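You operate a simulated robot arm through the tools that you are given. There is no shell and no other tool.

You are at the controls of a simulated two-armed robot. One attempt, no reset.

JOB
Fit the ring, the pin and the blue cap on the square flange, then wipe the bench.
Fine: long bench; ring down over the boss, pin all the way into the bore, cap on last; dark drops off with the grey rag, rag back; leave the flange where it stands, the bush or pin not asked for and the other caps. What is to be rubbed or washed off counts as gone when no trace of it is left.

The check looks at the end state, three seconds after you hand in, the way a careful person would. Anything else that was tipped, shoved, dropped, spilled or broken makes it a failure. Lids that push on must go on centred and level and be pressed home; caps that screw on are set level and turned clockwise until they are tight.

ROBOT AND FRAMES
Two 7-joint arms with fingered hands on one trunk that stands fixed in place. Base frame: the origin is at the foot of the trunk, x ahead of it, y to its left, z up. Lengths are in cm, angles in rad, forces in N, time in s.
The left shoulder is at [20, 13.5, 92], the right one opposite. Each reaches about 88.5 cm from its shoulder. Payload 4 kg a hand.
The tool frame of a hand sits at the grasp point between the pads (the TCP): z along the fingers, y along the line on which they close. The tips reach 2.5 cm beyond it. The gripper opens to 8.8 cm; its body begins 2.9 cm behind the TCP. The gripper is a hand of 4 fingers: y runs from the thumb to the fingers, the wrist lies at [-1.3, -10.6, -17.4] in the tool frame, and closing takes about 1.5 s.
Orientation is that of the tool frame in the base frame, as a unit quaternion [x, y, z, w]. With the fingers straight down and the wrist toward the robot, the tool's x, y and z point along [0, 1, 0], [1, 0, 0] and [0, 0, -1] of the base frame.

CONTROLS
- The arms move only by the tool arm_command. It takes "left_series", "right_series" or both (then of equal length, played together; a hand with none holds still); each is a list of rows, each a list of 6 numbers: the shift along the base's x, y, z in units of 50 mm (1.0 is 50 mm), then the turn, a rotation vector about the base's x, y, z in units of 5 degrees (1.0 is 5 degrees). In form: [[x, y, z, ax, ay, az], ...]. A call has 1 to 20 rows; each row shifts and turns the commanded pose from where the row before left it. "left_jaw" and "right_jaw" are, for a hand that has rows, the gripper command, from -1 (shut) to 1 (fully open), values between in proportion, set as the call begins (left out, the last holds). A call with a number of a shift or a turn outside -1 to 1 is refused whole. Each row takes 0.2 s and may step no farther than 5 cm and 0.15 rad from the row before; otherwise, or with a gripper value out of range, the whole call is refused. Where a pose cannot be reached the arm comes as near as it can. A force on the tool above 40 N (or 10 N above the force at the start of the call, whichever is more), or a blocked arm, ends the call early, and 0.2 s more pass. Each finger travels about 15.3 cm/s and halts on what it meets, pressing with about 29 N; the grip force reading is that of the motor and also rises with nothing between the fingers. The clock runs only during rows and for 0.2 s after the last one: add rows that do not move to give the fingers time. It gives the time, the measured TCP pose, the force on the tool (base axes), the opening and the grip force at its end, in the units of the frame above (readings bear some noise), with the torque about the TCP (base axes, N m) and any sound that the robot's microphone picked up.
- Cameras (640 x 400 px; columns grow to the right, rows downward): "scene" is now at [14.38, 2.27, 153.57]; the picture's right is [0.25, -0.97, 0.00], its down [-0.59, -0.15, -0.80] and it looks along [0.77, 0.20, -0.61] (base axes); focal length 328 px, centre (320, 200). "left" rides on the left gripper at [-6.4, -8.3, -9.8] in its tool frame; the picture's right is [-0.62, -0.37, 0.69], its down [0.71, -0.63, 0.30] and it looks along [0.32, 0.68, 0.65] (tool axes); focal length 265 px, centre (320, 200). "right" rides on the right gripper at [6.4, -8.3, -9.8] in its tool frame; the picture's right is [-0.62, 0.37, -0.69], its down [-0.71, -0.63, 0.30] and it looks along [-0.32, 0.68, 0.65] (tool axes); focal length 265 px, centre (320, 200).
- grab_frame(camera): a new picture of that camera. The clock stands still meanwhile.
- lift_body(by): slides the trunk up (or, below 0, down) by that many cm; the arms and the scene camera ride with it, the base frame stays. It gives what a move gives, with no picture.
- curl_fingers(index, middle, ring, thumb_bend, thumb_turn, hand): sets how far each is bent, from 0 (flat) to 1 (curled in); at 0.3 the hand is open as for a grip, at 0.7 the pads meet at the TCP. One left out holds its place. A second passes; each finger stops where it meets its share of the squeeze, and holds until it gets a number again. A gripper value or a shape takes the hand back. It gives what a move gives, with no picture; readings hold the bend of each and the force on the fingers (four entries, about 0 where the hand has none), thumb and palm. thumb_turn goes from beside the hand (0) to across from the fingers (1), as for a grip.
- set_grasp(shape, hand): the hand has 4 fingers and takes this shape, open, in about a second: jaw (thumb against the fingers, like two jaws); tri (thumb and two fingers); tip (a fingertip pinch); poke (one finger out to press); point (the index stretched); flat (the hand flat); cup (the hand cupped); fist (a fist). The gripper value then closes the fingers along that shape, each until it touches; the sizes above hold for jaw. It gives what a move gives, with no picture.
- pan_tilt(pan, tilt): turns the head with the scene camera to pan (to the left, within 1.693 rad either way) and tilt (down, from -0.506 to 1.204), counted from straight ahead of the robot. It gives what a move gives.
- pixel_to_xyz(camera, pixels): for up to 12 pixels [column, row] of the newest picture of that camera ("zoom" is the newest enlarged one), the place [x, y, z] in the base frame of the surface seen there, good to about 0.3 cm. The clock stands still meanwhile.
- close_up(camera, box): a new picture of the part [left, top, right, bottom] of that camera's present view, enlarged. The clock stands still meanwhile.
- finish_job(): hands the job in; it is judged then, once.

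Unless the task says otherwise, let go and move clear before handing in.

The tools are called as a command line: name --argument value ..., lists and objects as JSON in quotes. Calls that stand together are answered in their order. arm_command: Moves the arms, as the interface text tells. Its arguments: {"type":"object","properties":{"left_series":{"type":"array"},"left_jaw":{"type":"number"},"right_series":{"type":"array"},"right_jaw":{"type":"number"}},"required":[]} The other tools are called the same way: lift_body (by) moves the trunk up or down; set_grasp (shape, hand) gives the hand a shape; curl_fingers (index, middle, ring, thumb_bend, thumb_turn, hand) moves the fingers one by one; pan_tilt (pan, tilt) turns the head that bears the scene camera; grab_frame (camera) takes a picture; pixel_to_xyz (camera, pixels) gives the place of the surface under pixels of a picture; close_up (camera, box) takes an enlarged picture of a part of a camera's view; finish_job () hands the job in.

At the start:

```text
t: 0.0
left_ee_pos: [47.42, 34.79, 125.87]
left_orientation: [0.708, 0.707, -0.001, 0.0]
left_wrist_force: [-0.3, -0.4, -0.6]
left_wrist_torque: [0.02, -0.05, 0.0]
left_finger_gap: 8.73
left_grasp_force: 0.0
left_shape: jaw
left_bend: [0.3, 0.3, 0.3, 0.3, 0.98]
left_finger forces: [0.0, 0.0, 0.0, 0.0, 0.1, 0.1]
right_ee_pos: [63.26, -7.9, 117.84]
right_orientation: [0.706, 0.708, -0.001, -0.001]
right_wrist_force: [-0.5, -0.1, 0.2]
right_wrist_torque: [-0.01, 0.04, -0.02]
right_finger_gap: 8.74
right_grasp_force: 0.0
right_shape: jaw
right_bend: [0.3, 0.3, 0.3, 0.3, 0.98]
right_finger forces: [0.0, 0.0, 0.0, 0.1, 0.0, 0.0]
trunk travel left (down, up): [-52.5, 24.5]
head pan, tilt (commanded): [0.255, 0.649]
```

scene: 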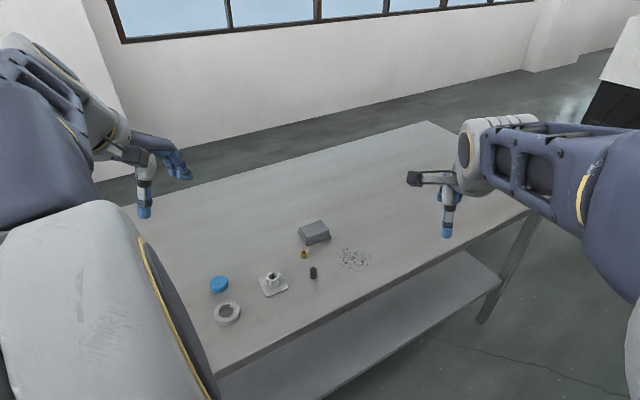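
right: 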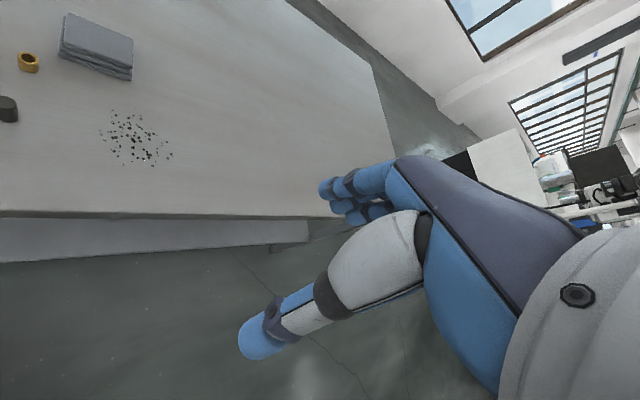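
left: 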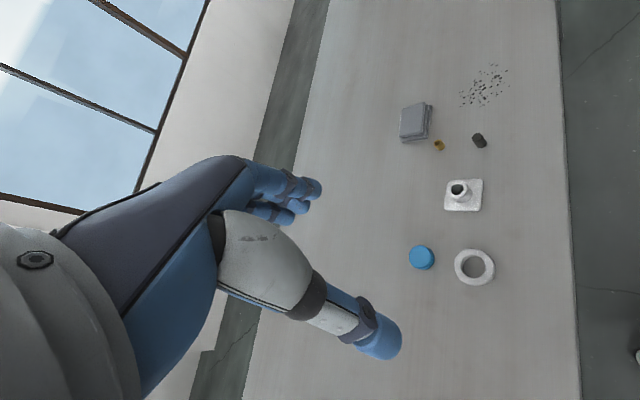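

The scene shows a flange near (273,283), a ring (227,313), a blue cap (219,285), a brass bush (304,254), a dark pin (313,272), a grey rag (314,232) and specks at (354,259). I'll take an enlarged look and measure places.

close_up --camera "scene" --box '[190, 210, 390, 335]'

pixel_to_xyz --camera "scene" --pixels '[[219, 283], [227, 313], [273, 275], [283, 290], [304, 253], [313, 270], [314, 228], [354, 259], [250, 330], [215, 312], [239, 312], [320, 300]]'

```text
3.20 times, centred on (290, 272) of scene
```

zoom: 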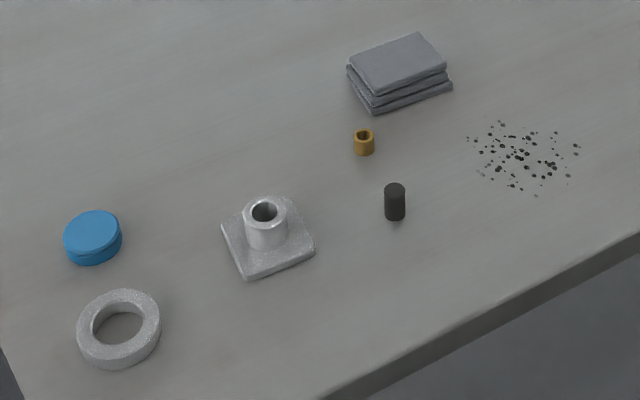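

```text
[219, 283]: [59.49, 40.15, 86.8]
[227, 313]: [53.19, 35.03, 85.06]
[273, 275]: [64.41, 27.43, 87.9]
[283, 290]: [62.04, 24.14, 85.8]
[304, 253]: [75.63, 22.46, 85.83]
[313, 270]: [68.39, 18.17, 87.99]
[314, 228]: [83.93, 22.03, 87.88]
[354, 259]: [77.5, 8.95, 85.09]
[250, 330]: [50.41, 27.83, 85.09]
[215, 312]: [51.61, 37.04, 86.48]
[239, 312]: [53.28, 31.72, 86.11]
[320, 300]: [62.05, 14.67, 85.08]
```

The bench top is at about z 85.1. I'll enlarge each part further to get sizes and centres.

close_up --camera "scene" --box '[200, 265, 296, 325]'

pixel_to_xyz --camera "zoom" --pixels '[[320, 200], [480, 60], [490, 60], [465, 60], [510, 60], [130, 120], [180, 310], [100, 310], [250, 300], [180, 250], [180, 380], [130, 90]]'

```text
6.67 times, centred on (248, 295) of scene
```

zoom: 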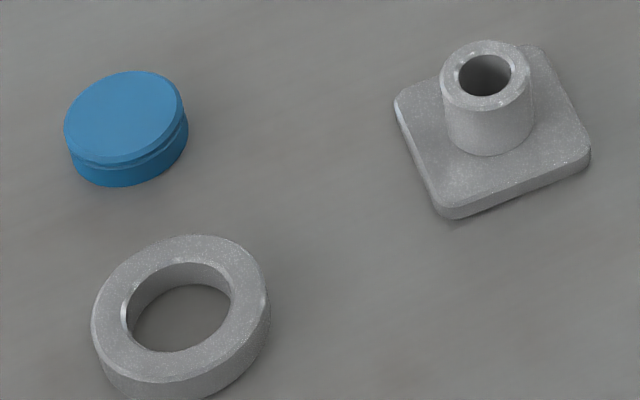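

```text
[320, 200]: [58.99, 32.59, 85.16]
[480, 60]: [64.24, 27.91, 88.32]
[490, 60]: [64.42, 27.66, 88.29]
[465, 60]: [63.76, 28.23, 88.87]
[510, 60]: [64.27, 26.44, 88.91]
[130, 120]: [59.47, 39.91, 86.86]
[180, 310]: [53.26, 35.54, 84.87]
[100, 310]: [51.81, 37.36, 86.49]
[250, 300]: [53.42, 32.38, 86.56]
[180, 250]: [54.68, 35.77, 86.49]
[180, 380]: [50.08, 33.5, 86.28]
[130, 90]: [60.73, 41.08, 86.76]
```

The ring is ~6 cm wide with a ~3.9 cm hole, the boss ~3.5 cm at (273,275) and the pin ~1.8 cm. Before moving I'll look around the rest of the long bench for other caps and drops.

pan_tilt --pan 0.6 --tilt 0.75

grab_frame --camera "scene"

pan_tilt --pan -0.2 --tilt 0.75

grab_frame --camera "scene"

```text
t: 0.8
left_ee_pos: [47.47, 34.73, 125.78]
left_orientation: [0.707, 0.707, 0.0, 0.0]
left_wrist_force: [-0.5, -1.1, 0.0]
left_wrist_torque: [0.0, 0.01, -0.02]
left_finger_gap: 8.75
left_grasp_force: 0.1
left_shape: jaw
left_bend: [0.3, 0.3, 0.3, 0.3, 0.98]
left_finger forces: [0.0, 0.0, 0.1, 0.1, 0.0, 0.1]
right_ee_pos: [63.23, -7.92, 117.81]
right_orientation: [0.707, 0.707, -0.001, 0.0]
right_wrist_force: [-0.3, -0.6, -0.8]
right_wrist_torque: [0.02, -0.03, -0.05]
right_finger_gap: 8.76
right_grasp_force: 0.1
right_shape: jaw
right_bend: [0.3, 0.3, 0.3, 0.3, 0.98]
right_finger forces: [0.0, 0.2, 0.0, 0.0, 0.0, 0.0]
trunk travel left (down, up): [-52.5, 24.5]
head pan, tilt (commanded): [0.6, 0.75]
```

```text
taken
```

scene: 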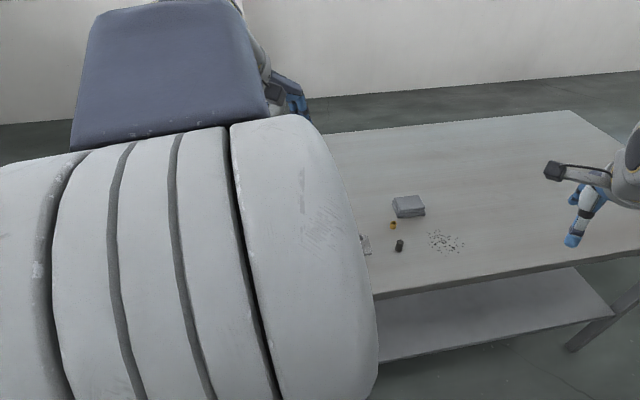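

```text
t: 2.0
left_ee_pos: [47.49, 34.81, 125.81]
left_orientation: [0.707, 0.707, -0.001, 0.0]
left_wrist_force: [-0.2, -0.5, -0.1]
left_wrist_torque: [0.01, -0.03, 0.0]
left_finger_gap: 8.76
left_grasp_force: 0.0
left_shape: jaw
left_bend: [0.3, 0.3, 0.3, 0.3, 0.98]
left_finger forces: [0.1, 0.1, 0.1, 0.0, 0.1, 0.1]
right_ee_pos: [63.25, -7.8, 117.91]
right_orientation: [0.707, 0.707, 0.0, 0.001]
right_wrist_force: [0.0, 0.8, -0.1]
right_wrist_torque: [-0.04, 0.01, -0.02]
right_finger_gap: 8.76
right_grasp_force: 0.1
right_shape: jaw
right_bend: [0.3, 0.3, 0.3, 0.3, 0.98]
right_finger forces: [0.0, 0.0, 0.0, 0.0, 0.0, 0.1]
trunk travel left (down, up): [-52.5, 24.5]
head pan, tilt (commanded): [-0.201, 0.75]
```

```text
taken
```

scene: 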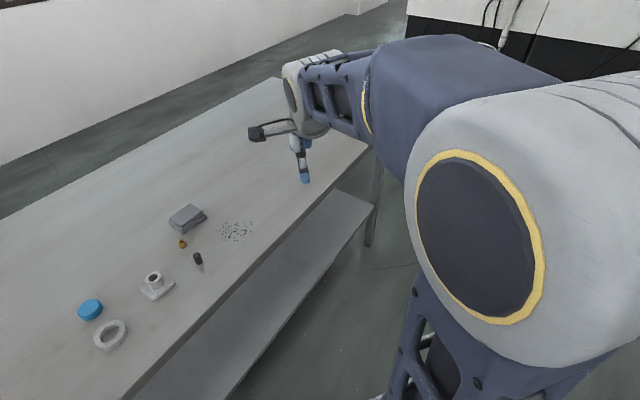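

No other caps are in sight; the parts stay put at the left half of the bench. I'll raise the trunk for a steeper view and easier arm poses, then aim the head at the parts.

lift_body --by 14

pan_tilt --pan 0.42 --tilt 0.85

grab_frame --camera "scene"

grab_frame --camera "left"

```text
t: 3.6
left_ee_pos: [47.47, 34.66, 139.79]
left_orientation: [0.707, 0.707, -0.001, 0.0]
left_wrist_force: [0.1, 0.3, -0.3]
left_wrist_torque: [-0.01, -0.01, -0.01]
left_finger_gap: 8.77
left_grasp_force: 0.1
left_shape: jaw
left_bend: [0.3, 0.3, 0.3, 0.3, 0.98]
left_finger forces: [0.0, 0.1, 0.0, 0.1, 0.0, 0.1]
right_ee_pos: [63.1, -7.86, 131.89]
right_orientation: [0.708, 0.707, 0.0, 0.0]
right_wrist_force: [0.3, -0.1, 0.7]
right_wrist_torque: [0.04, -0.03, -0.01]
right_finger_gap: 8.77
right_grasp_force: 0.1
right_shape: jaw
right_bend: [0.3, 0.3, 0.3, 0.3, 0.98]
right_finger forces: [0.0, 0.1, 0.1, 0.1, 0.1, 0.0]
trunk travel left (down, up): [-66.5, 10.5]
head pan, tilt (commanded): [-0.201, 0.75]
```

```text
t: 4.6
left_ee_pos: [47.52, 34.74, 139.95]
left_orientation: [0.706, 0.708, 0.0, 0.0]
left_wrist_force: [-0.3, -0.6, -0.3]
left_wrist_torque: [0.0, -0.02, 0.01]
left_finger_gap: 8.78
left_grasp_force: 0.1
left_shape: jaw
left_bend: [0.3, 0.3, 0.3, 0.3, 0.98]
left_finger forces: [0.0, 0.0, 0.0, 0.0, 0.0, 0.0]
right_ee_pos: [63.14, -7.97, 131.89]
right_orientation: [0.707, 0.707, -0.001, 0.0]
right_wrist_force: [0.2, -0.4, 0.1]
right_wrist_torque: [0.01, 0.01, 0.02]
right_finger_gap: 8.73
right_grasp_force: 0.1
right_shape: jaw
right_bend: [0.3, 0.3, 0.3, 0.3, 0.98]
right_finger forces: [0.0, 0.1, 0.0, 0.1, 0.1, 0.0]
trunk travel left (down, up): [-66.5, 10.5]
head pan, tilt (commanded): [0.421, 0.85]
```

```text
taken
```

scene: 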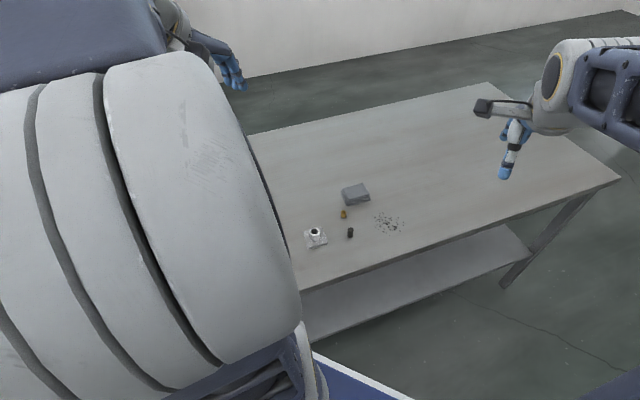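

```text
taken
```

left: 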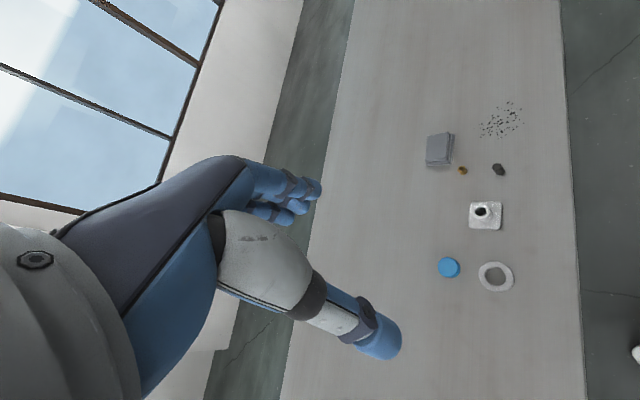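

The left elbow now hides part of the scene view, while the left wrist camera shows all parts: ring (496,277), cap (449,267), flange (485,215). I'll bring the left hand down above the ring and look again.

arm_command --left_series '[[0.12, 0.02, -0.9, 0, 0, 0], [0.12, 0.02, -0.9, 0, 0, 0], [0.12, 0.02, -0.9, 0, 0, 0], [0.12, 0.02, -0.9, 0, 0, 0], [0.12, 0.02, -0.9, 0, 0, 0], [0.12, 0.02, -0.9, 0, 0, 0], [0.12, 0.02, -0.9, 0, 0, 0], [0.12, 0.02, -0.7, 0, 0, 0]]' --left_jaw 1

grab_frame --camera "left"

grab_frame --camera "scene"

```text
t: 6.4
left_ee_pos: [52.38, 35.54, 104.83]
left_orientation: [0.708, 0.707, 0.0, 0.001]
left_wrist_force: [0.8, -0.3, 0.7]
left_wrist_torque: [0.03, -0.03, -0.01]
left_finger_gap: 8.77
left_grasp_force: 0.1
left_shape: jaw
left_bend: [0.3, 0.3, 0.3, 0.3, 0.98]
left_finger forces: [0.0, 0.1, 0.0, 0.1, 0.0, 0.0]
right_ee_pos: [63.17, -7.82, 131.94]
right_orientation: [0.708, 0.707, 0.0, 0.0]
right_wrist_force: [-0.9, -0.7, -0.3]
right_wrist_torque: [0.0, 0.0, -0.02]
right_finger_gap: 8.74
right_grasp_force: 0.0
right_shape: jaw
right_bend: [0.3, 0.3, 0.3, 0.3, 0.98]
right_finger forces: [0.0, 0.0, 0.1, 0.0, 0.0, 0.0]
trunk travel left (down, up): [-66.5, 10.5]
head pan, tilt (commanded): [0.421, 0.85]
```

```text
taken
```

left: 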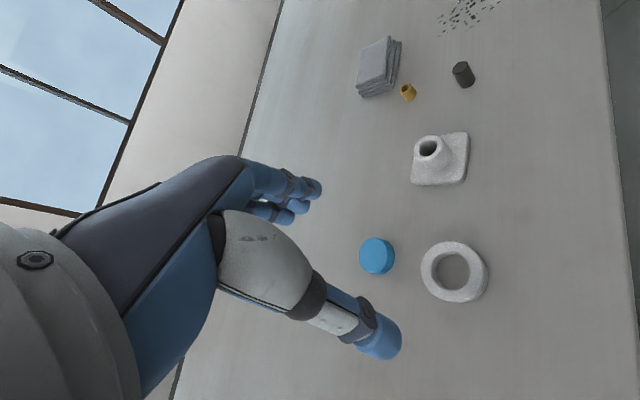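

```text
taken
```

scene: 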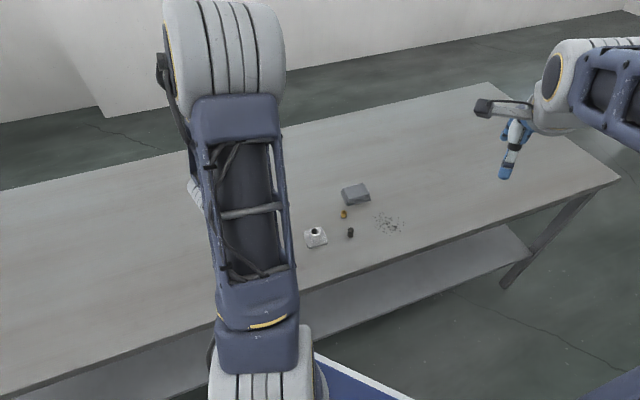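

From the left wrist camera the ring sits at (454,271), the cap at (377,256), the flange at (440,158). I'll enlarge and measure these from here.

close_up --camera "left" --box '[340, 110, 520, 310]'

```text
2.00 times, centred on (430, 210) of left
```

zoom: 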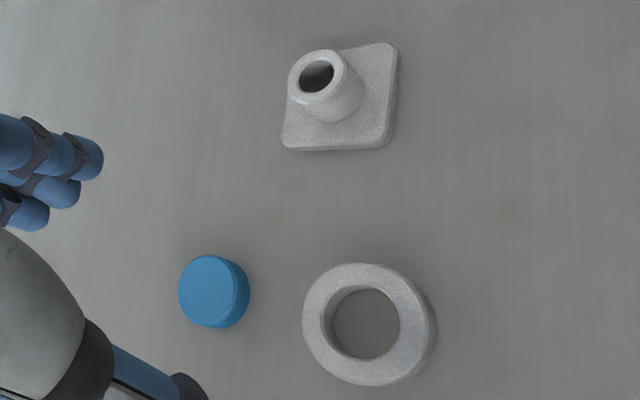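

pixel_to_xyz --camera "zoom" --pixels '[[312, 320], [345, 272], [410, 330], [370, 375], [310, 300], [420, 300], [330, 365], [400, 280], [208, 290], [190, 270], [228, 285], [205, 315]]'

pixel_to_xyz --camera "zoom" --pixels '[[296, 80], [332, 62], [338, 84], [305, 98], [318, 54], [320, 102], [288, 146], [388, 50], [382, 142], [345, 55], [330, 140], [375, 95]]'

```text
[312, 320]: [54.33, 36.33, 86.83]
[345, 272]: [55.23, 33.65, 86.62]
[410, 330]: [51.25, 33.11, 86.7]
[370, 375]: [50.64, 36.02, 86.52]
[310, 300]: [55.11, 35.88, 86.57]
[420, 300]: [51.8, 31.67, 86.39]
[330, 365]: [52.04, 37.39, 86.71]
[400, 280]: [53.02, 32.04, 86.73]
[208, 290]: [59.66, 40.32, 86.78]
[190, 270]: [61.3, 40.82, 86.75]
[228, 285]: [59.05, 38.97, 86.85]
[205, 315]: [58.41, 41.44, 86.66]
```

```text
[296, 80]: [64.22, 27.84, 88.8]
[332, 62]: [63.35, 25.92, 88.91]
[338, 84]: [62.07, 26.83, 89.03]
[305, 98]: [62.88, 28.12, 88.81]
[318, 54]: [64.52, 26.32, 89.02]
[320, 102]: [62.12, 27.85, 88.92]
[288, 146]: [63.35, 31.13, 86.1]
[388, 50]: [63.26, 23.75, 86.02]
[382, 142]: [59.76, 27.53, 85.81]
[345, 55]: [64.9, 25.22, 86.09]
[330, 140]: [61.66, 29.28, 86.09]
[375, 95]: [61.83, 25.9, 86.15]
```

The ring centre is about (52.75, 34.7) with its top at 86.65, the cap (59.65, 40.3), and the boss (63.2, 27.15) with its top at 88.9; the plate stands cornerwise (corners along x and y). I'll yaw the left hand −45° so the fingers clear the cap and later straddle the plate's sides, while moving above the ring.

arm_command --left_series '[[0.008, -0.019, -0.15, 0, 0, -1], [0.008, -0.019, -0.15, 0, 0, -1], [0.008, -0.019, -0.15, 0, 0, -1], [0.008, -0.019, -0.15, 0, 0, -1], [0.008, -0.019, -0.15, 0, 0, -1], [0.008, -0.019, -0.15, 0, 0, -1], [0.008, -0.019, -0.15, 0, 0, -1], [0.008, -0.019, -0.15, 0, 0, -1], [0.008, -0.019, -0.15, 0, 0, -1], [0, 0, 0, 0, 0, 0]]'

grab_frame --camera "left"

grab_frame --camera "scene"

```text
t: 8.6
left_ee_pos: [52.58, 34.79, 98.07]
left_orientation: [0.924, 0.382, 0.0, 0.0]
left_wrist_force: [-0.4, 0.1, 0.3]
left_wrist_torque: [0.01, 0.0, 0.01]
left_finger_gap: 8.78
left_grasp_force: 0.0
left_shape: jaw
left_bend: [0.3, 0.3, 0.3, 0.3, 0.98]
left_finger forces: [0.1, 0.1, 0.1, 0.1, 0.1, 0.1]
right_ee_pos: [63.12, -7.89, 131.93]
right_orientation: [0.707, 0.708, 0.0, 0.0]
right_wrist_force: [-1.0, 0.1, 0.0]
right_wrist_torque: [-0.01, -0.01, -0.03]
right_finger_gap: 8.76
right_grasp_force: 0.0
right_shape: jaw
right_bend: [0.3, 0.3, 0.3, 0.3, 0.98]
right_finger forces: [0.0, 0.0, 0.0, 0.0, 0.0, 0.0]
trunk travel left (down, up): [-66.5, 10.5]
head pan, tilt (commanded): [0.421, 0.85]
```

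```text
taken
```

left: 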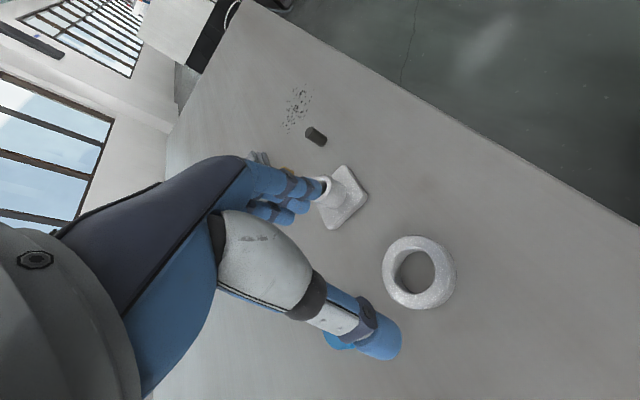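

```text
taken
```

scene: 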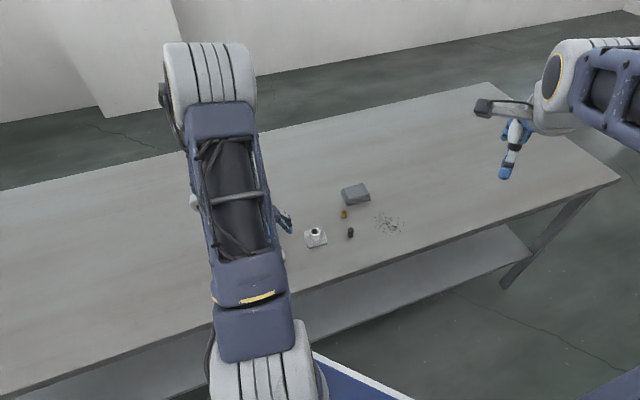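

The ring is at (420,272) in the wrist view and the hand is yawed as intended. I'll re-measure the ring from this closer view before descending.

close_up --camera "left" --box '[356, 211, 484, 331]'

pixel_to_xyz --camera "left" --pixels '[[388, 280], [395, 250], [420, 240], [443, 255], [448, 280], [430, 299], [405, 297], [385, 268], [415, 272], [409, 239], [450, 270], [436, 245]]'

```text
3.33 times, centred on (420, 271) of left
```

zoom: 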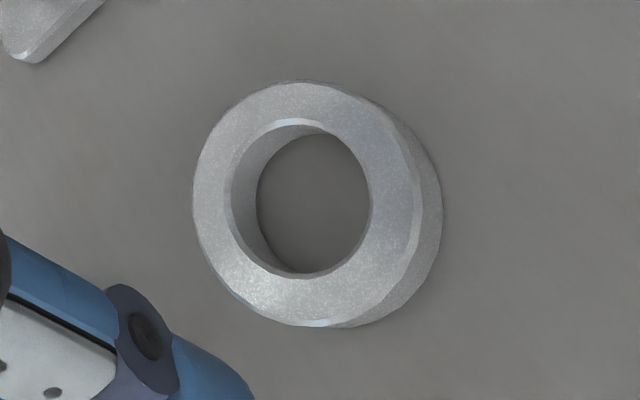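

```text
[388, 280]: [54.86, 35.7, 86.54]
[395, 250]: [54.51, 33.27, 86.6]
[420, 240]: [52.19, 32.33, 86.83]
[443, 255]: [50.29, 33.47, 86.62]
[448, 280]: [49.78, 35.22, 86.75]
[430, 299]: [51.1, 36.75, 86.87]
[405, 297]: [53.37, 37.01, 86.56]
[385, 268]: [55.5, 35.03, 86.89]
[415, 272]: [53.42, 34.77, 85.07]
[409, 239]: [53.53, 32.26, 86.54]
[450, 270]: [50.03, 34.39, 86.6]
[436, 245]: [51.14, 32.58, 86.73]
```

The ring centre confirms as (52.65, 34.65), top 86.7, with the hand nearly centred. I'll descend so the fingertips stop just above the bench.

arm_command --left_series '[[0.014, -0.028, -0.5, 0, 0, 0], [0, 0, -0.5, 0, 0, 0], [0, 0, -0.5, 0, 0, 0], [0, 0, -0.4, 0, 0, 0], [0, 0, 0, 0, 0, 0]]'

grab_frame --camera "left"

```text
t: 9.8
left_ee_pos: [52.7, 34.62, 88.52]
left_orientation: [0.924, 0.383, 0.0, 0.0]
left_wrist_force: [-0.1, -0.4, 0.3]
left_wrist_torque: [0.0, -0.03, 0.04]
left_finger_gap: 8.75
left_grasp_force: 0.1
left_shape: jaw
left_bend: [0.3, 0.3, 0.3, 0.3, 0.98]
left_finger forces: [0.1, 0.1, 0.1, 0.0, 0.0, 0.0]
right_ee_pos: [63.09, -7.88, 131.79]
right_orientation: [0.707, 0.708, 0.0, 0.0]
right_wrist_force: [0.5, -0.2, 0.9]
right_wrist_torque: [-0.04, 0.01, 0.04]
right_finger_gap: 8.78
right_grasp_force: 0.1
right_shape: jaw
right_bend: [0.3, 0.3, 0.3, 0.3, 0.98]
right_finger forces: [0.0, 0.0, 0.1, 0.1, 0.0, 0.1]
trunk travel left (down, up): [-66.5, 10.5]
head pan, tilt (commanded): [0.421, 0.85]
```

```text
taken
```

left: 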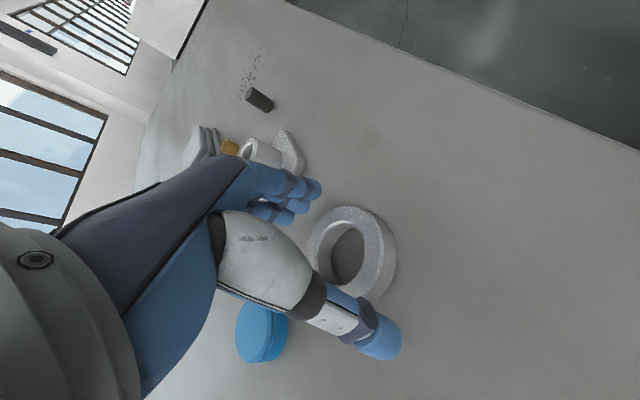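

The thumb and fingers straddle the ring with no contact. I'll lower about 0.5 cm more and close gently.

arm_command --left_series '[[0, 0, -0.1, 0, 0, 0], [0, 0, 0, 0, 0, 0]]'

arm_command --left_series '[[0, 0, 0, 0, 0, 0], [0, 0, 0, 0, 0, 0], [0, 0, 0, 0, 0, 0], [0, 0, 0, 0, 0, 0], [0, 0, 0, 0, 0, 0], [0, 0, 0, 0, 0, 0], [0, 0, 0, 0, 0, 0], [0, 0, 0, 0, 0, 0]]' --left_jaw -1

grab_frame --camera "left"

```text
t: 10.4
left_ee_pos: [52.82, 34.59, 88.1]
left_orientation: [0.924, 0.382, 0.0, 0.0]
left_wrist_force: [-0.3, 0.7, 0.0]
left_wrist_torque: [-0.01, 0.04, 0.0]
left_finger_gap: 8.76
left_grasp_force: 0.0
left_shape: jaw
left_bend: [0.3, 0.3, 0.3, 0.3, 0.98]
left_finger forces: [0.1, 0.0, 0.0, 0.1, 0.1, 0.0]
right_ee_pos: [63.13, -7.85, 131.78]
right_orientation: [0.707, 0.708, 0.001, 0.0]
right_wrist_force: [-0.8, 0.9, -0.3]
right_wrist_torque: [-0.03, -0.02, 0.0]
right_finger_gap: 8.76
right_grasp_force: 0.1
right_shape: jaw
right_bend: [0.3, 0.3, 0.3, 0.3, 0.98]
right_finger forces: [0.0, 0.0, 0.0, 0.0, 0.1, 0.1]
trunk travel left (down, up): [-66.5, 10.5]
head pan, tilt (commanded): [0.421, 0.85]
```

```text
t: 12.2
left_ee_pos: [52.71, 34.68, 88.01]
left_orientation: [0.924, 0.384, 0.0, 0.0]
left_wrist_force: [0.1, -1.4, 0.3]
left_wrist_torque: [-0.01, -0.02, 0.0]
left_finger_gap: 5.19
left_grasp_force: 29.1
left_shape: jaw
left_bend: [0.29, 0.41, 0.44, 0.65, 1.0]
left_finger forces: [15.2, 8.7, 2.3, 0.1, 26.3, 0.1]
right_ee_pos: [63.17, -7.96, 131.99]
right_orientation: [0.707, 0.708, 0.001, 0.0]
right_wrist_force: [-0.2, 0.4, 0.1]
right_wrist_torque: [-0.01, -0.01, -0.01]
right_finger_gap: 8.79
right_grasp_force: 0.2
right_shape: jaw
right_bend: [0.3, 0.3, 0.3, 0.3, 0.98]
right_finger forces: [0.0, 0.0, 0.0, 0.0, 0.0, 0.1]
trunk travel left (down, up): [-66.5, 10.5]
head pan, tilt (commanded): [0.421, 0.85]
```

```text
taken
```

left: 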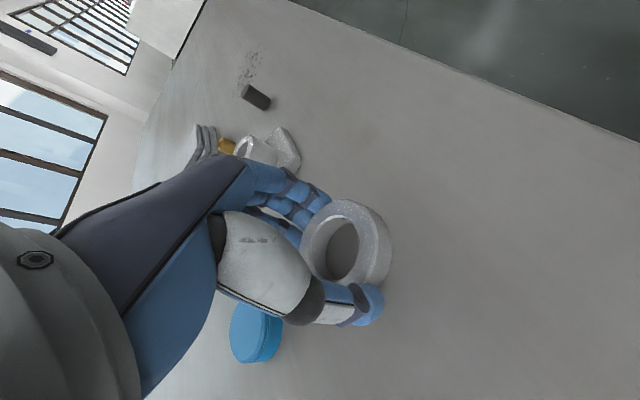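

The grip holds at gap 5.2 with force 29 N (index 15, middle 9, thumb 26); the ring sits against the fingers at (345,245). I'll lift it a few cm and check that it hangs level.

arm_command --left_series '[[0, 0, 0.2, 0, 0, 0], [0, 0, 0.4, 0, 0, 0], [0, 0, 0.5, 0, 0, 0], [0, 0, 0.5, 0, 0, 0], [0, 0, 0.4, 0, 0, 0], [0, 0, 0, 0, 0, 0]]'

grab_frame --camera "left"

close_up --camera "left" --box '[256, 170, 416, 330]'

```text
t: 13.6
left_ee_pos: [52.62, 34.62, 98.02]
left_orientation: [0.924, 0.382, 0.0, 0.0]
left_wrist_force: [-0.2, 0.4, -0.6]
left_wrist_torque: [-0.01, -0.01, 0.01]
left_finger_gap: 5.22
left_grasp_force: 29.4
left_shape: jaw
left_bend: [0.29, 0.41, 0.44, 0.65, 1.0]
left_finger forces: [15.3, 8.6, 2.5, 0.1, 26.2, 0.0]
right_ee_pos: [63.34, -7.87, 131.87]
right_orientation: [0.707, 0.707, 0.0, 0.0]
right_wrist_force: [-0.5, 0.1, -0.6]
right_wrist_torque: [0.01, 0.03, -0.01]
right_finger_gap: 8.78
right_grasp_force: 0.0
right_shape: jaw
right_bend: [0.3, 0.3, 0.3, 0.3, 0.98]
right_finger forces: [0.0, 0.1, 0.0, 0.0, 0.1, 0.0]
trunk travel left (down, up): [-66.5, 10.5]
head pan, tilt (commanded): [0.421, 0.85]
```

```text
taken
```

left: 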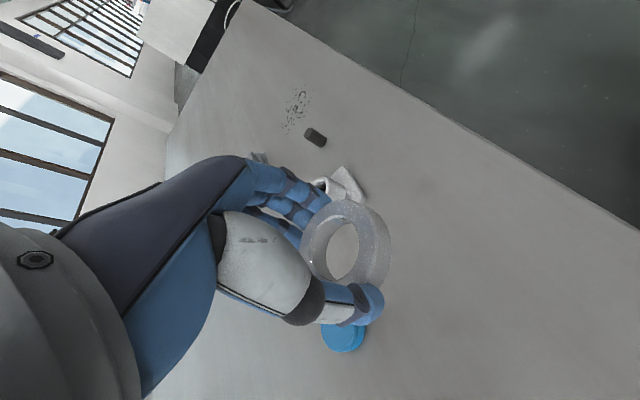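

```text
2.50 times, centred on (336, 250) of left
```

zoom: 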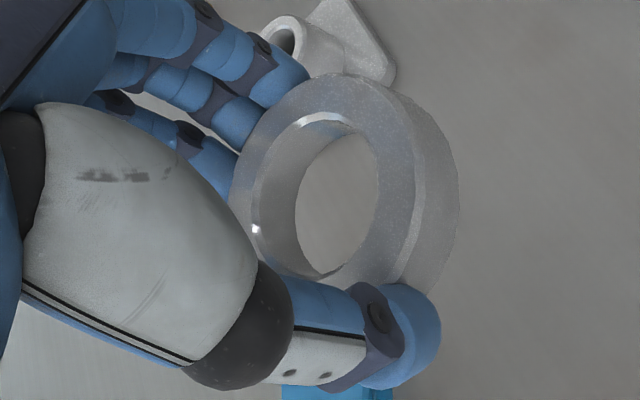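

The ring is up and held between thumb (345,305) and fingers (315,205). I'll measure its top-face points to find its centre and level relative to the hand.

pixel_to_xyz --camera "zoom" --pixels '[[340, 88], [290, 105], [250, 150], [238, 200], [245, 245], [385, 110], [405, 170], [400, 230], [375, 275], [325, 125], [255, 185], [378, 190]]'

grab_frame --camera "scene"

```text
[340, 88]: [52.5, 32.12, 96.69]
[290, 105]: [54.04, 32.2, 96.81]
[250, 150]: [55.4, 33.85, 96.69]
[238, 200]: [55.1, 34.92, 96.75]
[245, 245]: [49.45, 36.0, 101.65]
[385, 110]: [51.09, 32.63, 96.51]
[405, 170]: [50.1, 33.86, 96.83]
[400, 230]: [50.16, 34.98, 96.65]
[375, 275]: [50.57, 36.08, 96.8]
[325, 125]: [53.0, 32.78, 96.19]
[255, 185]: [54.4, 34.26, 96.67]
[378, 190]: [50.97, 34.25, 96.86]
```

```text
taken
```

scene: 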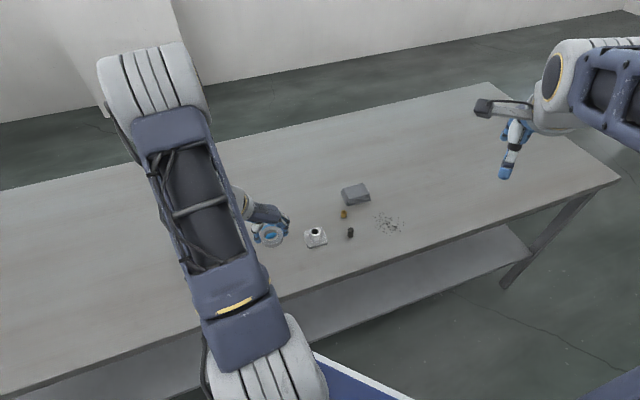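

The ring's top reads level at z 96.7, 1.3 cm below the TCP, with its centre nearly at the TCP (52.6, 34.6). I'll carry it over the boss at (63.2, 27.15), staying high.

arm_command --left_series '[[0.3, -0.2, 0, 0, 0, 0], [0.42, -0.3, 0, 0, 0, 0], [0.42, -0.3, 0, 0, 0, 0], [0.42, -0.3, 0, 0, 0, 0], [0.35, -0.25, 0, 0, 0, 0], [0.206, -0.144, 0, 0, 0, 0], [0, 0, 0, 0, 0, 0]]'

grab_frame --camera "left"

grab_frame --camera "scene"

```text
t: 15.2
left_ee_pos: [63.32, 27.21, 98.0]
left_orientation: [0.924, 0.382, 0.0, -0.001]
left_wrist_force: [0.2, -0.4, -1.2]
left_wrist_torque: [0.04, 0.03, 0.03]
left_finger_gap: 5.23
left_grasp_force: 29.0
left_shape: jaw
left_bend: [0.29, 0.41, 0.44, 0.65, 1.0]
left_finger forces: [15.3, 8.6, 2.3, 0.0, 26.1, 0.0]
right_ee_pos: [63.17, -7.84, 131.8]
right_orientation: [0.707, 0.707, 0.0, 0.0]
right_wrist_force: [-1.0, 0.3, 0.2]
right_wrist_torque: [0.01, -0.01, -0.01]
right_finger_gap: 8.77
right_grasp_force: 0.1
right_shape: jaw
right_bend: [0.3, 0.3, 0.3, 0.3, 0.98]
right_finger forces: [0.1, 0.0, 0.0, 0.0, 0.0, 0.1]
trunk travel left (down, up): [-66.5, 10.5]
head pan, tilt (commanded): [0.421, 0.85]
```

```text
taken
```

left: 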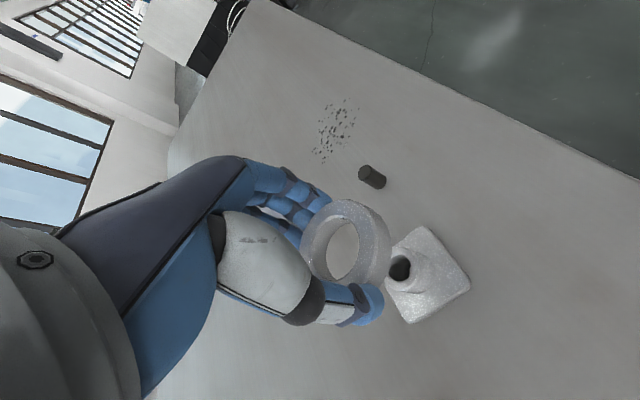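

```text
taken
```

scene: 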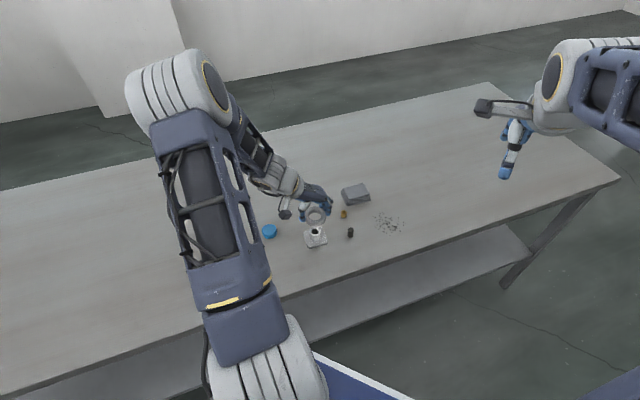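

Both the ring (316,214) and the boss (316,235) are visible in the scene view now. I'll zoom in and measure both with the same camera.

close_up --camera "scene" --box '[284, 195, 348, 255]'

close_up --camera "left" --box '[290, 180, 480, 330]'

```text
6.67 times, centred on (316, 225) of scene
```

zoom: 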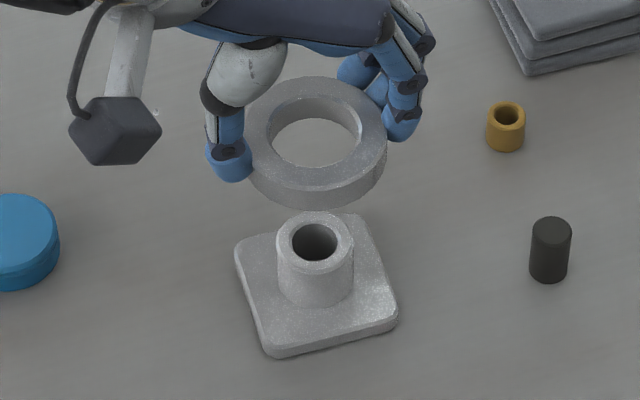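

```text
2.67 times, centred on (385, 255) of left
```

zoom: 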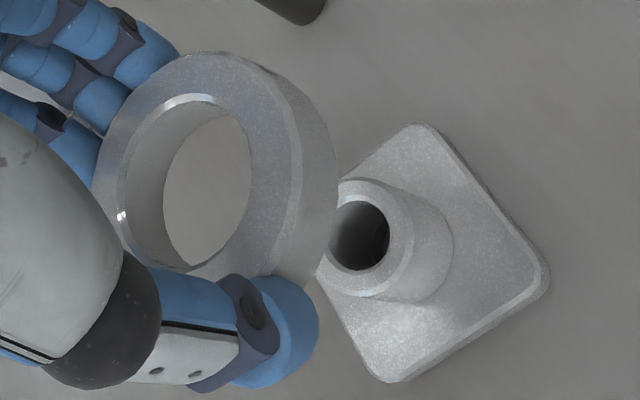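

The scene zoom shows the ring hovering above and the boss clearly. I'll re-take the scene zoom and sample matching rim points on ring and boss.

close_up --camera "scene" --box '[284, 195, 348, 255]'

pixel_to_xyz --camera "zoom" --pixels '[[316, 86], [316, 178], [258, 130], [375, 130], [280, 165], [356, 98], [275, 100], [355, 165], [305, 88], [330, 178]]'

pixel_to_xyz --camera "zoom" --pixels '[[315, 217], [315, 267], [284, 240], [345, 240], [292, 223], [337, 258], [337, 222], [292, 259], [236, 246], [358, 216], [396, 317], [272, 352]]'

```text
6.67 times, centred on (316, 225) of scene
```

zoom: 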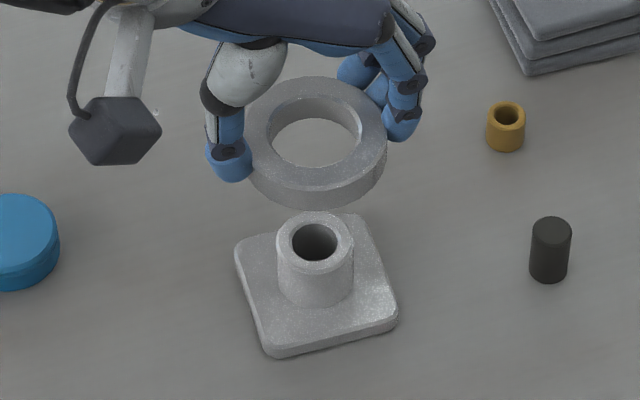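

```text
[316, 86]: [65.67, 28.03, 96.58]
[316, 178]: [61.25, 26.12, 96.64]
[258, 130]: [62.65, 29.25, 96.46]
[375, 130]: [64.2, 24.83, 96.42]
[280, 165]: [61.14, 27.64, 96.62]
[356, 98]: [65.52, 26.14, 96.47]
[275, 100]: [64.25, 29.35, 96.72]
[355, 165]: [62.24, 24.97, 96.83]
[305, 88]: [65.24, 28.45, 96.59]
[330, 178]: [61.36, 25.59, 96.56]
```

```text
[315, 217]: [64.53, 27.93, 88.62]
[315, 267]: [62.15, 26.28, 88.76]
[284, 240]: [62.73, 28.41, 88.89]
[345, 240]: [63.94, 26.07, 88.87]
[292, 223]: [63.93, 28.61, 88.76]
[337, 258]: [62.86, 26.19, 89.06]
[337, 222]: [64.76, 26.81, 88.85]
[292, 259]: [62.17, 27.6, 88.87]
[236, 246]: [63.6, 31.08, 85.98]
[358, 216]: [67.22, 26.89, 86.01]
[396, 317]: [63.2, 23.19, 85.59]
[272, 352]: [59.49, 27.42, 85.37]
```

Ring centre reads about (63.35, 27.05) and boss centre (63.38, 27.2), so I'll shift +0.1 in y and lower until the ring's underside is just above the boss top, then check.

arm_command --left_series '[[0.004, 0.022, -0.3, 0, 0, 0], [0, 0, -0.4, 0, 0, 0], [0, 0, -0.38, 0, 0, 0], [0, 0, 0, 0, 0, 0], [0, 0, 0, 0, 0, 0]]'

close_up --camera "left" --box '[280, 180, 440, 310]'

close_up --camera "scene" --box '[284, 205, 348, 255]'

```text
t: 16.4
left_ee_pos: [63.34, 27.26, 92.76]
left_orientation: [0.924, 0.383, 0.0, 0.0]
left_wrist_force: [0.2, 0.3, -0.3]
left_wrist_torque: [0.01, -0.01, -0.05]
left_finger_gap: 5.21
left_grasp_force: 29.2
left_shape: jaw
left_bend: [0.29, 0.41, 0.44, 0.65, 1.0]
left_finger forces: [15.2, 8.6, 2.2, 0.1, 26.1, 0.0]
right_ee_pos: [63.21, -7.9, 131.86]
right_orientation: [0.708, 0.706, 0.0, 0.0]
right_wrist_force: [0.5, 0.8, -0.6]
right_wrist_torque: [-0.01, 0.0, -0.03]
right_finger_gap: 8.77
right_grasp_force: 0.1
right_shape: jaw
right_bend: [0.3, 0.3, 0.3, 0.3, 0.98]
right_finger forces: [0.1, 0.0, 0.0, 0.1, 0.0, 0.0]
trunk travel left (down, up): [-66.5, 10.5]
head pan, tilt (commanded): [0.421, 0.85]
```

```text
3.08 times, centred on (360, 245) of left
```

zoom: 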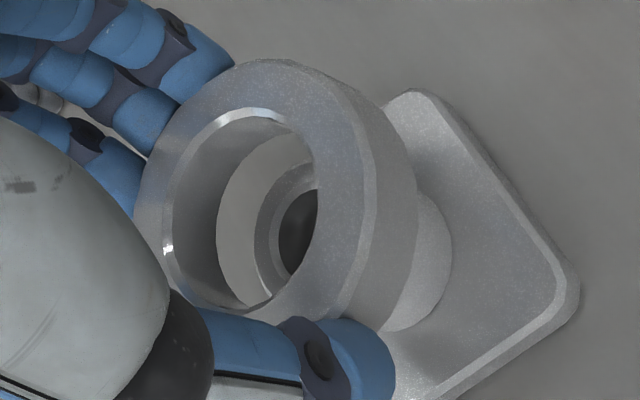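

```text
8.00 times, centred on (316, 230) of scene
```

zoom: 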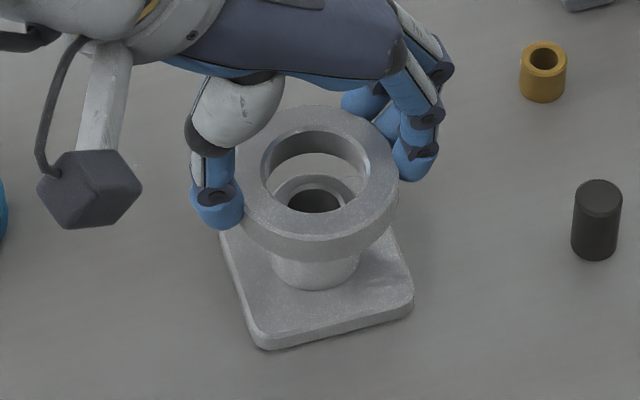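

In the scene zoom the boss rim appears centred in the hole (hole 262–369, boss 272–360). I'll lower 1.6 cm so the ring just engages, watching the force.

arm_command --left_series '[[0, 0, -0.08, 0, 0, 0], [0, 0, -0.08, 0, 0, 0], [0, 0, -0.08, 0, 0, 0], [0, 0, -0.08, 0, 0, 0], [0, 0, 0, 0, 0, 0]]'

close_up --camera "scene" --box '[284, 205, 348, 255]'

close_up --camera "left" --box '[280, 180, 440, 310]'

```text
t: 17.6
left_ee_pos: [63.39, 27.32, 91.08]
left_orientation: [0.924, 0.383, -0.001, 0.0]
left_wrist_force: [-0.1, 0.5, -1.3]
left_wrist_torque: [0.01, -0.01, -0.01]
left_finger_gap: 5.2
left_grasp_force: 28.9
left_shape: jaw
left_bend: [0.29, 0.41, 0.44, 0.65, 1.0]
left_finger forces: [15.2, 8.6, 2.3, 0.0, 26.1, 0.0]
right_ee_pos: [63.24, -7.92, 131.9]
right_orientation: [0.707, 0.707, -0.001, 0.0]
right_wrist_force: [-0.3, -0.3, 0.2]
right_wrist_torque: [0.03, 0.03, 0.0]
right_finger_gap: 8.77
right_grasp_force: 0.0
right_shape: jaw
right_bend: [0.3, 0.3, 0.3, 0.3, 0.98]
right_finger forces: [0.1, 0.1, 0.1, 0.0, 0.0, 0.1]
trunk travel left (down, up): [-66.5, 10.5]
head pan, tilt (commanded): [0.421, 0.85]
```

```text
8.00 times, centred on (316, 230) of scene
```

zoom: 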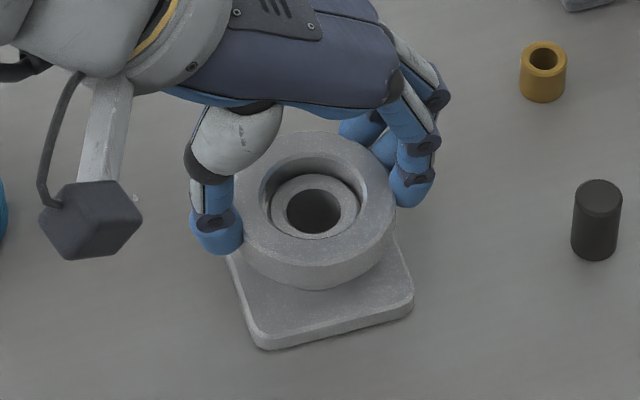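

```text
3.08 times, centred on (360, 245) of left
```

zoom: 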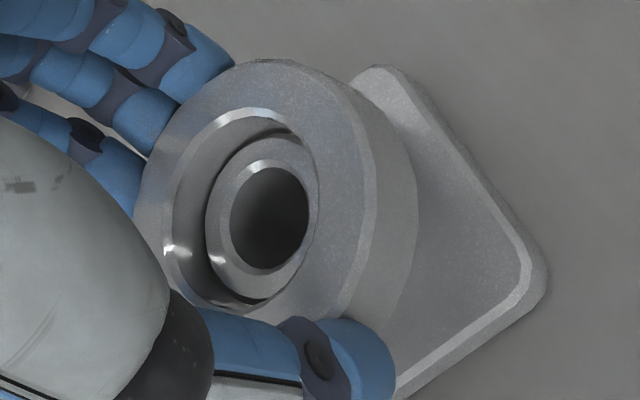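

The boss is inside the ring's hole with a gap all round and no force. I'll lower 1.6 cm more, stopping about half a cm above the plate.

arm_command --left_series '[[0, 0, -0.08, 0, 0, 0], [0, 0, -0.08, 0, 0, 0], [0, 0, -0.08, 0, 0, 0], [0, 0, -0.08, 0, 0, 0], [0, 0, 0, 0, 0, 0]]'

close_up --camera "scene" --box '[284, 205, 348, 255]'

```text
t: 18.8
left_ee_pos: [63.36, 27.27, 89.6]
left_orientation: [0.924, 0.382, 0.0, 0.0]
left_wrist_force: [0.0, -0.2, -1.7]
left_wrist_torque: [0.01, 0.04, -0.02]
left_finger_gap: 5.21
left_grasp_force: 28.9
left_shape: jaw
left_bend: [0.29, 0.41, 0.44, 0.65, 1.0]
left_finger forces: [15.1, 8.6, 2.3, 0.0, 26.1, 0.0]
right_ee_pos: [63.19, -7.86, 131.88]
right_orientation: [0.706, 0.708, 0.0, 0.0]
right_wrist_force: [0.3, -0.1, 0.1]
right_wrist_torque: [0.0, -0.01, -0.02]
right_finger_gap: 8.76
right_grasp_force: 0.2
right_shape: jaw
right_bend: [0.3, 0.3, 0.3, 0.3, 0.98]
right_finger forces: [0.0, 0.0, 0.1, 0.0, 0.0, 0.1]
trunk travel left (down, up): [-66.5, 10.5]
head pan, tilt (commanded): [0.421, 0.85]
```

```text
8.00 times, centred on (316, 230) of scene
```

zoom: 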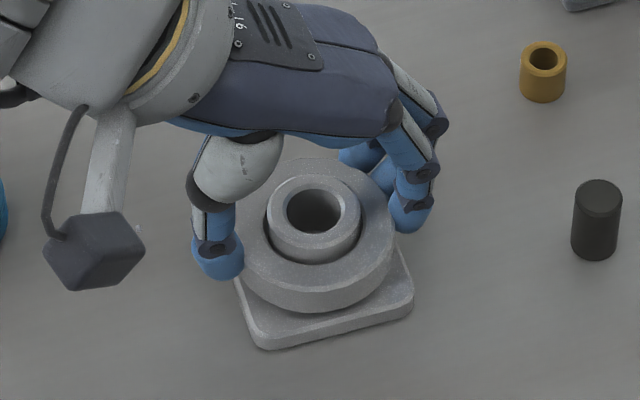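

The ring is around the boss, ~0.6 cm above the plate. I'll lower 0.5 cm more and then open the hand.

arm_command --left_series '[[0, 0, -0.05, 0, 0, 0], [0, 0, -0.05, 0, 0, 0], [0, 0, 0, 0, 0, 0]]'

arm_command --left_series '[[0, 0, 0, 0, 0, 0], [0, 0, 0, 0, 0, 0], [0, 0, 0, 0, 0, 0], [0, 0, 0, 0, 0, 0], [0, 0, 0, 0, 0, 0], [0, 0, 0, 0, 0, 0]]' --left_jaw 1

close_up --camera "scene" --box '[284, 205, 348, 255]'

```text
t: 19.6
left_ee_pos: [63.31, 27.28, 89.03]
left_orientation: [0.924, 0.382, 0.001, 0.0]
left_wrist_force: [0.4, -0.1, -1.3]
left_wrist_torque: [-0.03, 0.01, -0.02]
left_finger_gap: 5.2
left_grasp_force: 28.5
left_shape: jaw
left_bend: [0.29, 0.41, 0.44, 0.65, 1.0]
left_finger forces: [15.2, 8.6, 2.4, 0.1, 26.1, 0.0]
right_ee_pos: [63.23, -7.84, 131.78]
right_orientation: [0.707, 0.707, -0.001, 0.0]
right_wrist_force: [-0.5, -0.2, 0.1]
right_wrist_torque: [0.01, 0.03, -0.02]
right_finger_gap: 8.77
right_grasp_force: 0.0
right_shape: jaw
right_bend: [0.3, 0.3, 0.3, 0.3, 0.98]
right_finger forces: [0.0, 0.0, 0.0, 0.0, 0.0, 0.1]
trunk travel left (down, up): [-66.5, 10.5]
head pan, tilt (commanded): [0.421, 0.85]
```

```text
t: 21.0
left_ee_pos: [63.23, 27.3, 88.93]
left_orientation: [0.924, 0.382, 0.001, 0.0]
left_wrist_force: [-0.6, -0.3, -0.9]
left_wrist_torque: [0.01, 0.03, 0.0]
left_finger_gap: 8.76
left_grasp_force: 0.2
left_shape: jaw
left_bend: [0.3, 0.3, 0.3, 0.3, 0.98]
left_finger forces: [0.1, 0.1, 0.0, 0.0, 0.0, 0.0]
right_ee_pos: [63.19, -7.74, 131.85]
right_orientation: [0.708, 0.706, 0.0, -0.001]
right_wrist_force: [0.6, 0.6, 0.0]
right_wrist_torque: [0.0, 0.01, 0.0]
right_finger_gap: 8.74
right_grasp_force: 0.0
right_shape: jaw
right_bend: [0.3, 0.3, 0.3, 0.3, 0.98]
right_finger forces: [0.0, 0.1, 0.0, 0.0, 0.1, 0.0]
trunk travel left (down, up): [-66.5, 10.5]
head pan, tilt (commanded): [0.421, 0.85]
```

```text
8.00 times, centred on (316, 230) of scene
```

zoom: 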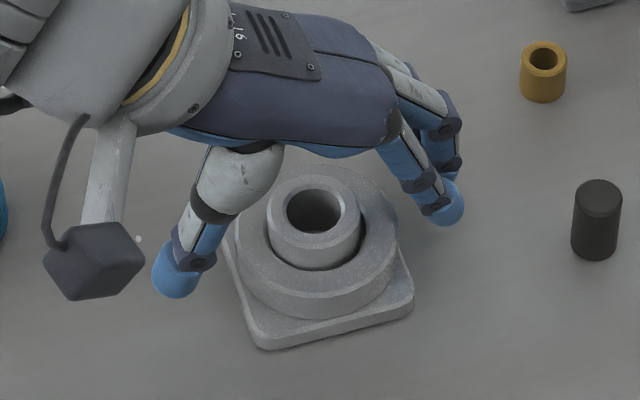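

The ring lies flat on the plate around the boss and the hand is free (grip force 0.2). I'll raise straight up and then measure the pin.

arm_command --left_series '[[0, 0, 0.3, 0, 0, 0], [0, 0, 0.5, 0, 0, 0], [0, 0, 0.6, 0, 0, 0], [0, 0, 0.6, 0, 0, 0], [0, 0, 0.4, 0, 0, 0], [0, 0, 0, 0, 0, 0]]'

set_grasp --hand "left" --shape "tri"

grab_frame --camera "left"

close_up --camera "scene" --box '[300, 195, 380, 255]'

```text
t: 22.4
left_ee_pos: [63.49, 27.37, 101.13]
left_orientation: [0.924, 0.383, 0.0, -0.001]
left_wrist_force: [-0.7, 0.2, -0.7]
left_wrist_torque: [0.03, 0.02, 0.03]
left_finger_gap: 8.74
left_grasp_force: 0.1
left_shape: jaw
left_bend: [0.3, 0.3, 0.3, 0.3, 0.98]
left_finger forces: [0.0, 0.0, 0.1, 0.1, 0.0, 0.0]
right_ee_pos: [63.26, -7.86, 131.89]
right_orientation: [0.707, 0.707, -0.001, 0.0]
right_wrist_force: [-0.3, -0.7, 0.0]
right_wrist_torque: [-0.01, 0.03, 0.03]
right_finger_gap: 8.75
right_grasp_force: 0.0
right_shape: jaw
right_bend: [0.3, 0.3, 0.3, 0.3, 0.98]
right_finger forces: [0.1, 0.1, 0.0, 0.0, 0.0, 0.1]
trunk travel left (down, up): [-66.5, 10.5]
head pan, tilt (commanded): [0.421, 0.85]
```

```text
t: 23.3
left_ee_pos: [63.52, 27.42, 101.04]
left_orientation: [0.924, 0.382, 0.0, 0.001]
left_wrist_force: [-0.9, 0.8, 0.4]
left_wrist_torque: [0.03, 0.03, 0.0]
left_finger_gap: 8.78
left_grasp_force: 0.0
left_shape: tri
left_bend: [0.3, 0.3, 0.99, 0.3, 0.98]
left_finger forces: [0.1, 0.0, 0.1, 0.1, 0.1, 0.0]
right_ee_pos: [63.26, -7.83, 131.91]
right_orientation: [0.707, 0.707, 0.0, 0.0]
right_wrist_force: [0.5, -1.1, 0.0]
right_wrist_torque: [-0.02, -0.01, -0.02]
right_finger_gap: 8.76
right_grasp_force: 0.1
right_shape: jaw
right_bend: [0.3, 0.3, 0.3, 0.3, 0.98]
right_finger forces: [0.0, 0.1, 0.0, 0.0, 0.0, 0.1]
trunk travel left (down, up): [-66.5, 10.5]
head pan, tilt (commanded): [0.421, 0.85]
```

```text
taken
```

left: 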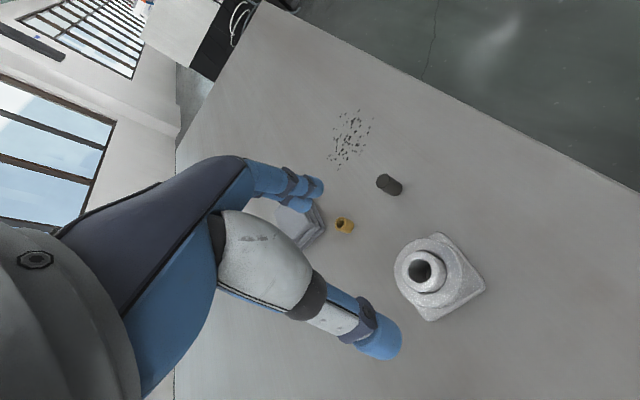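

```text
6.67 times, centred on (340, 225) of scene
```

zoom: 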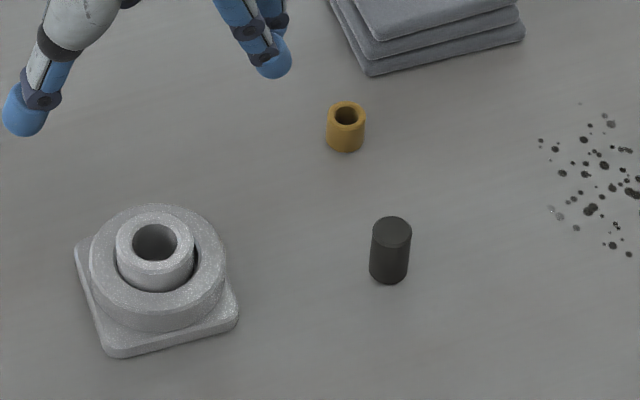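

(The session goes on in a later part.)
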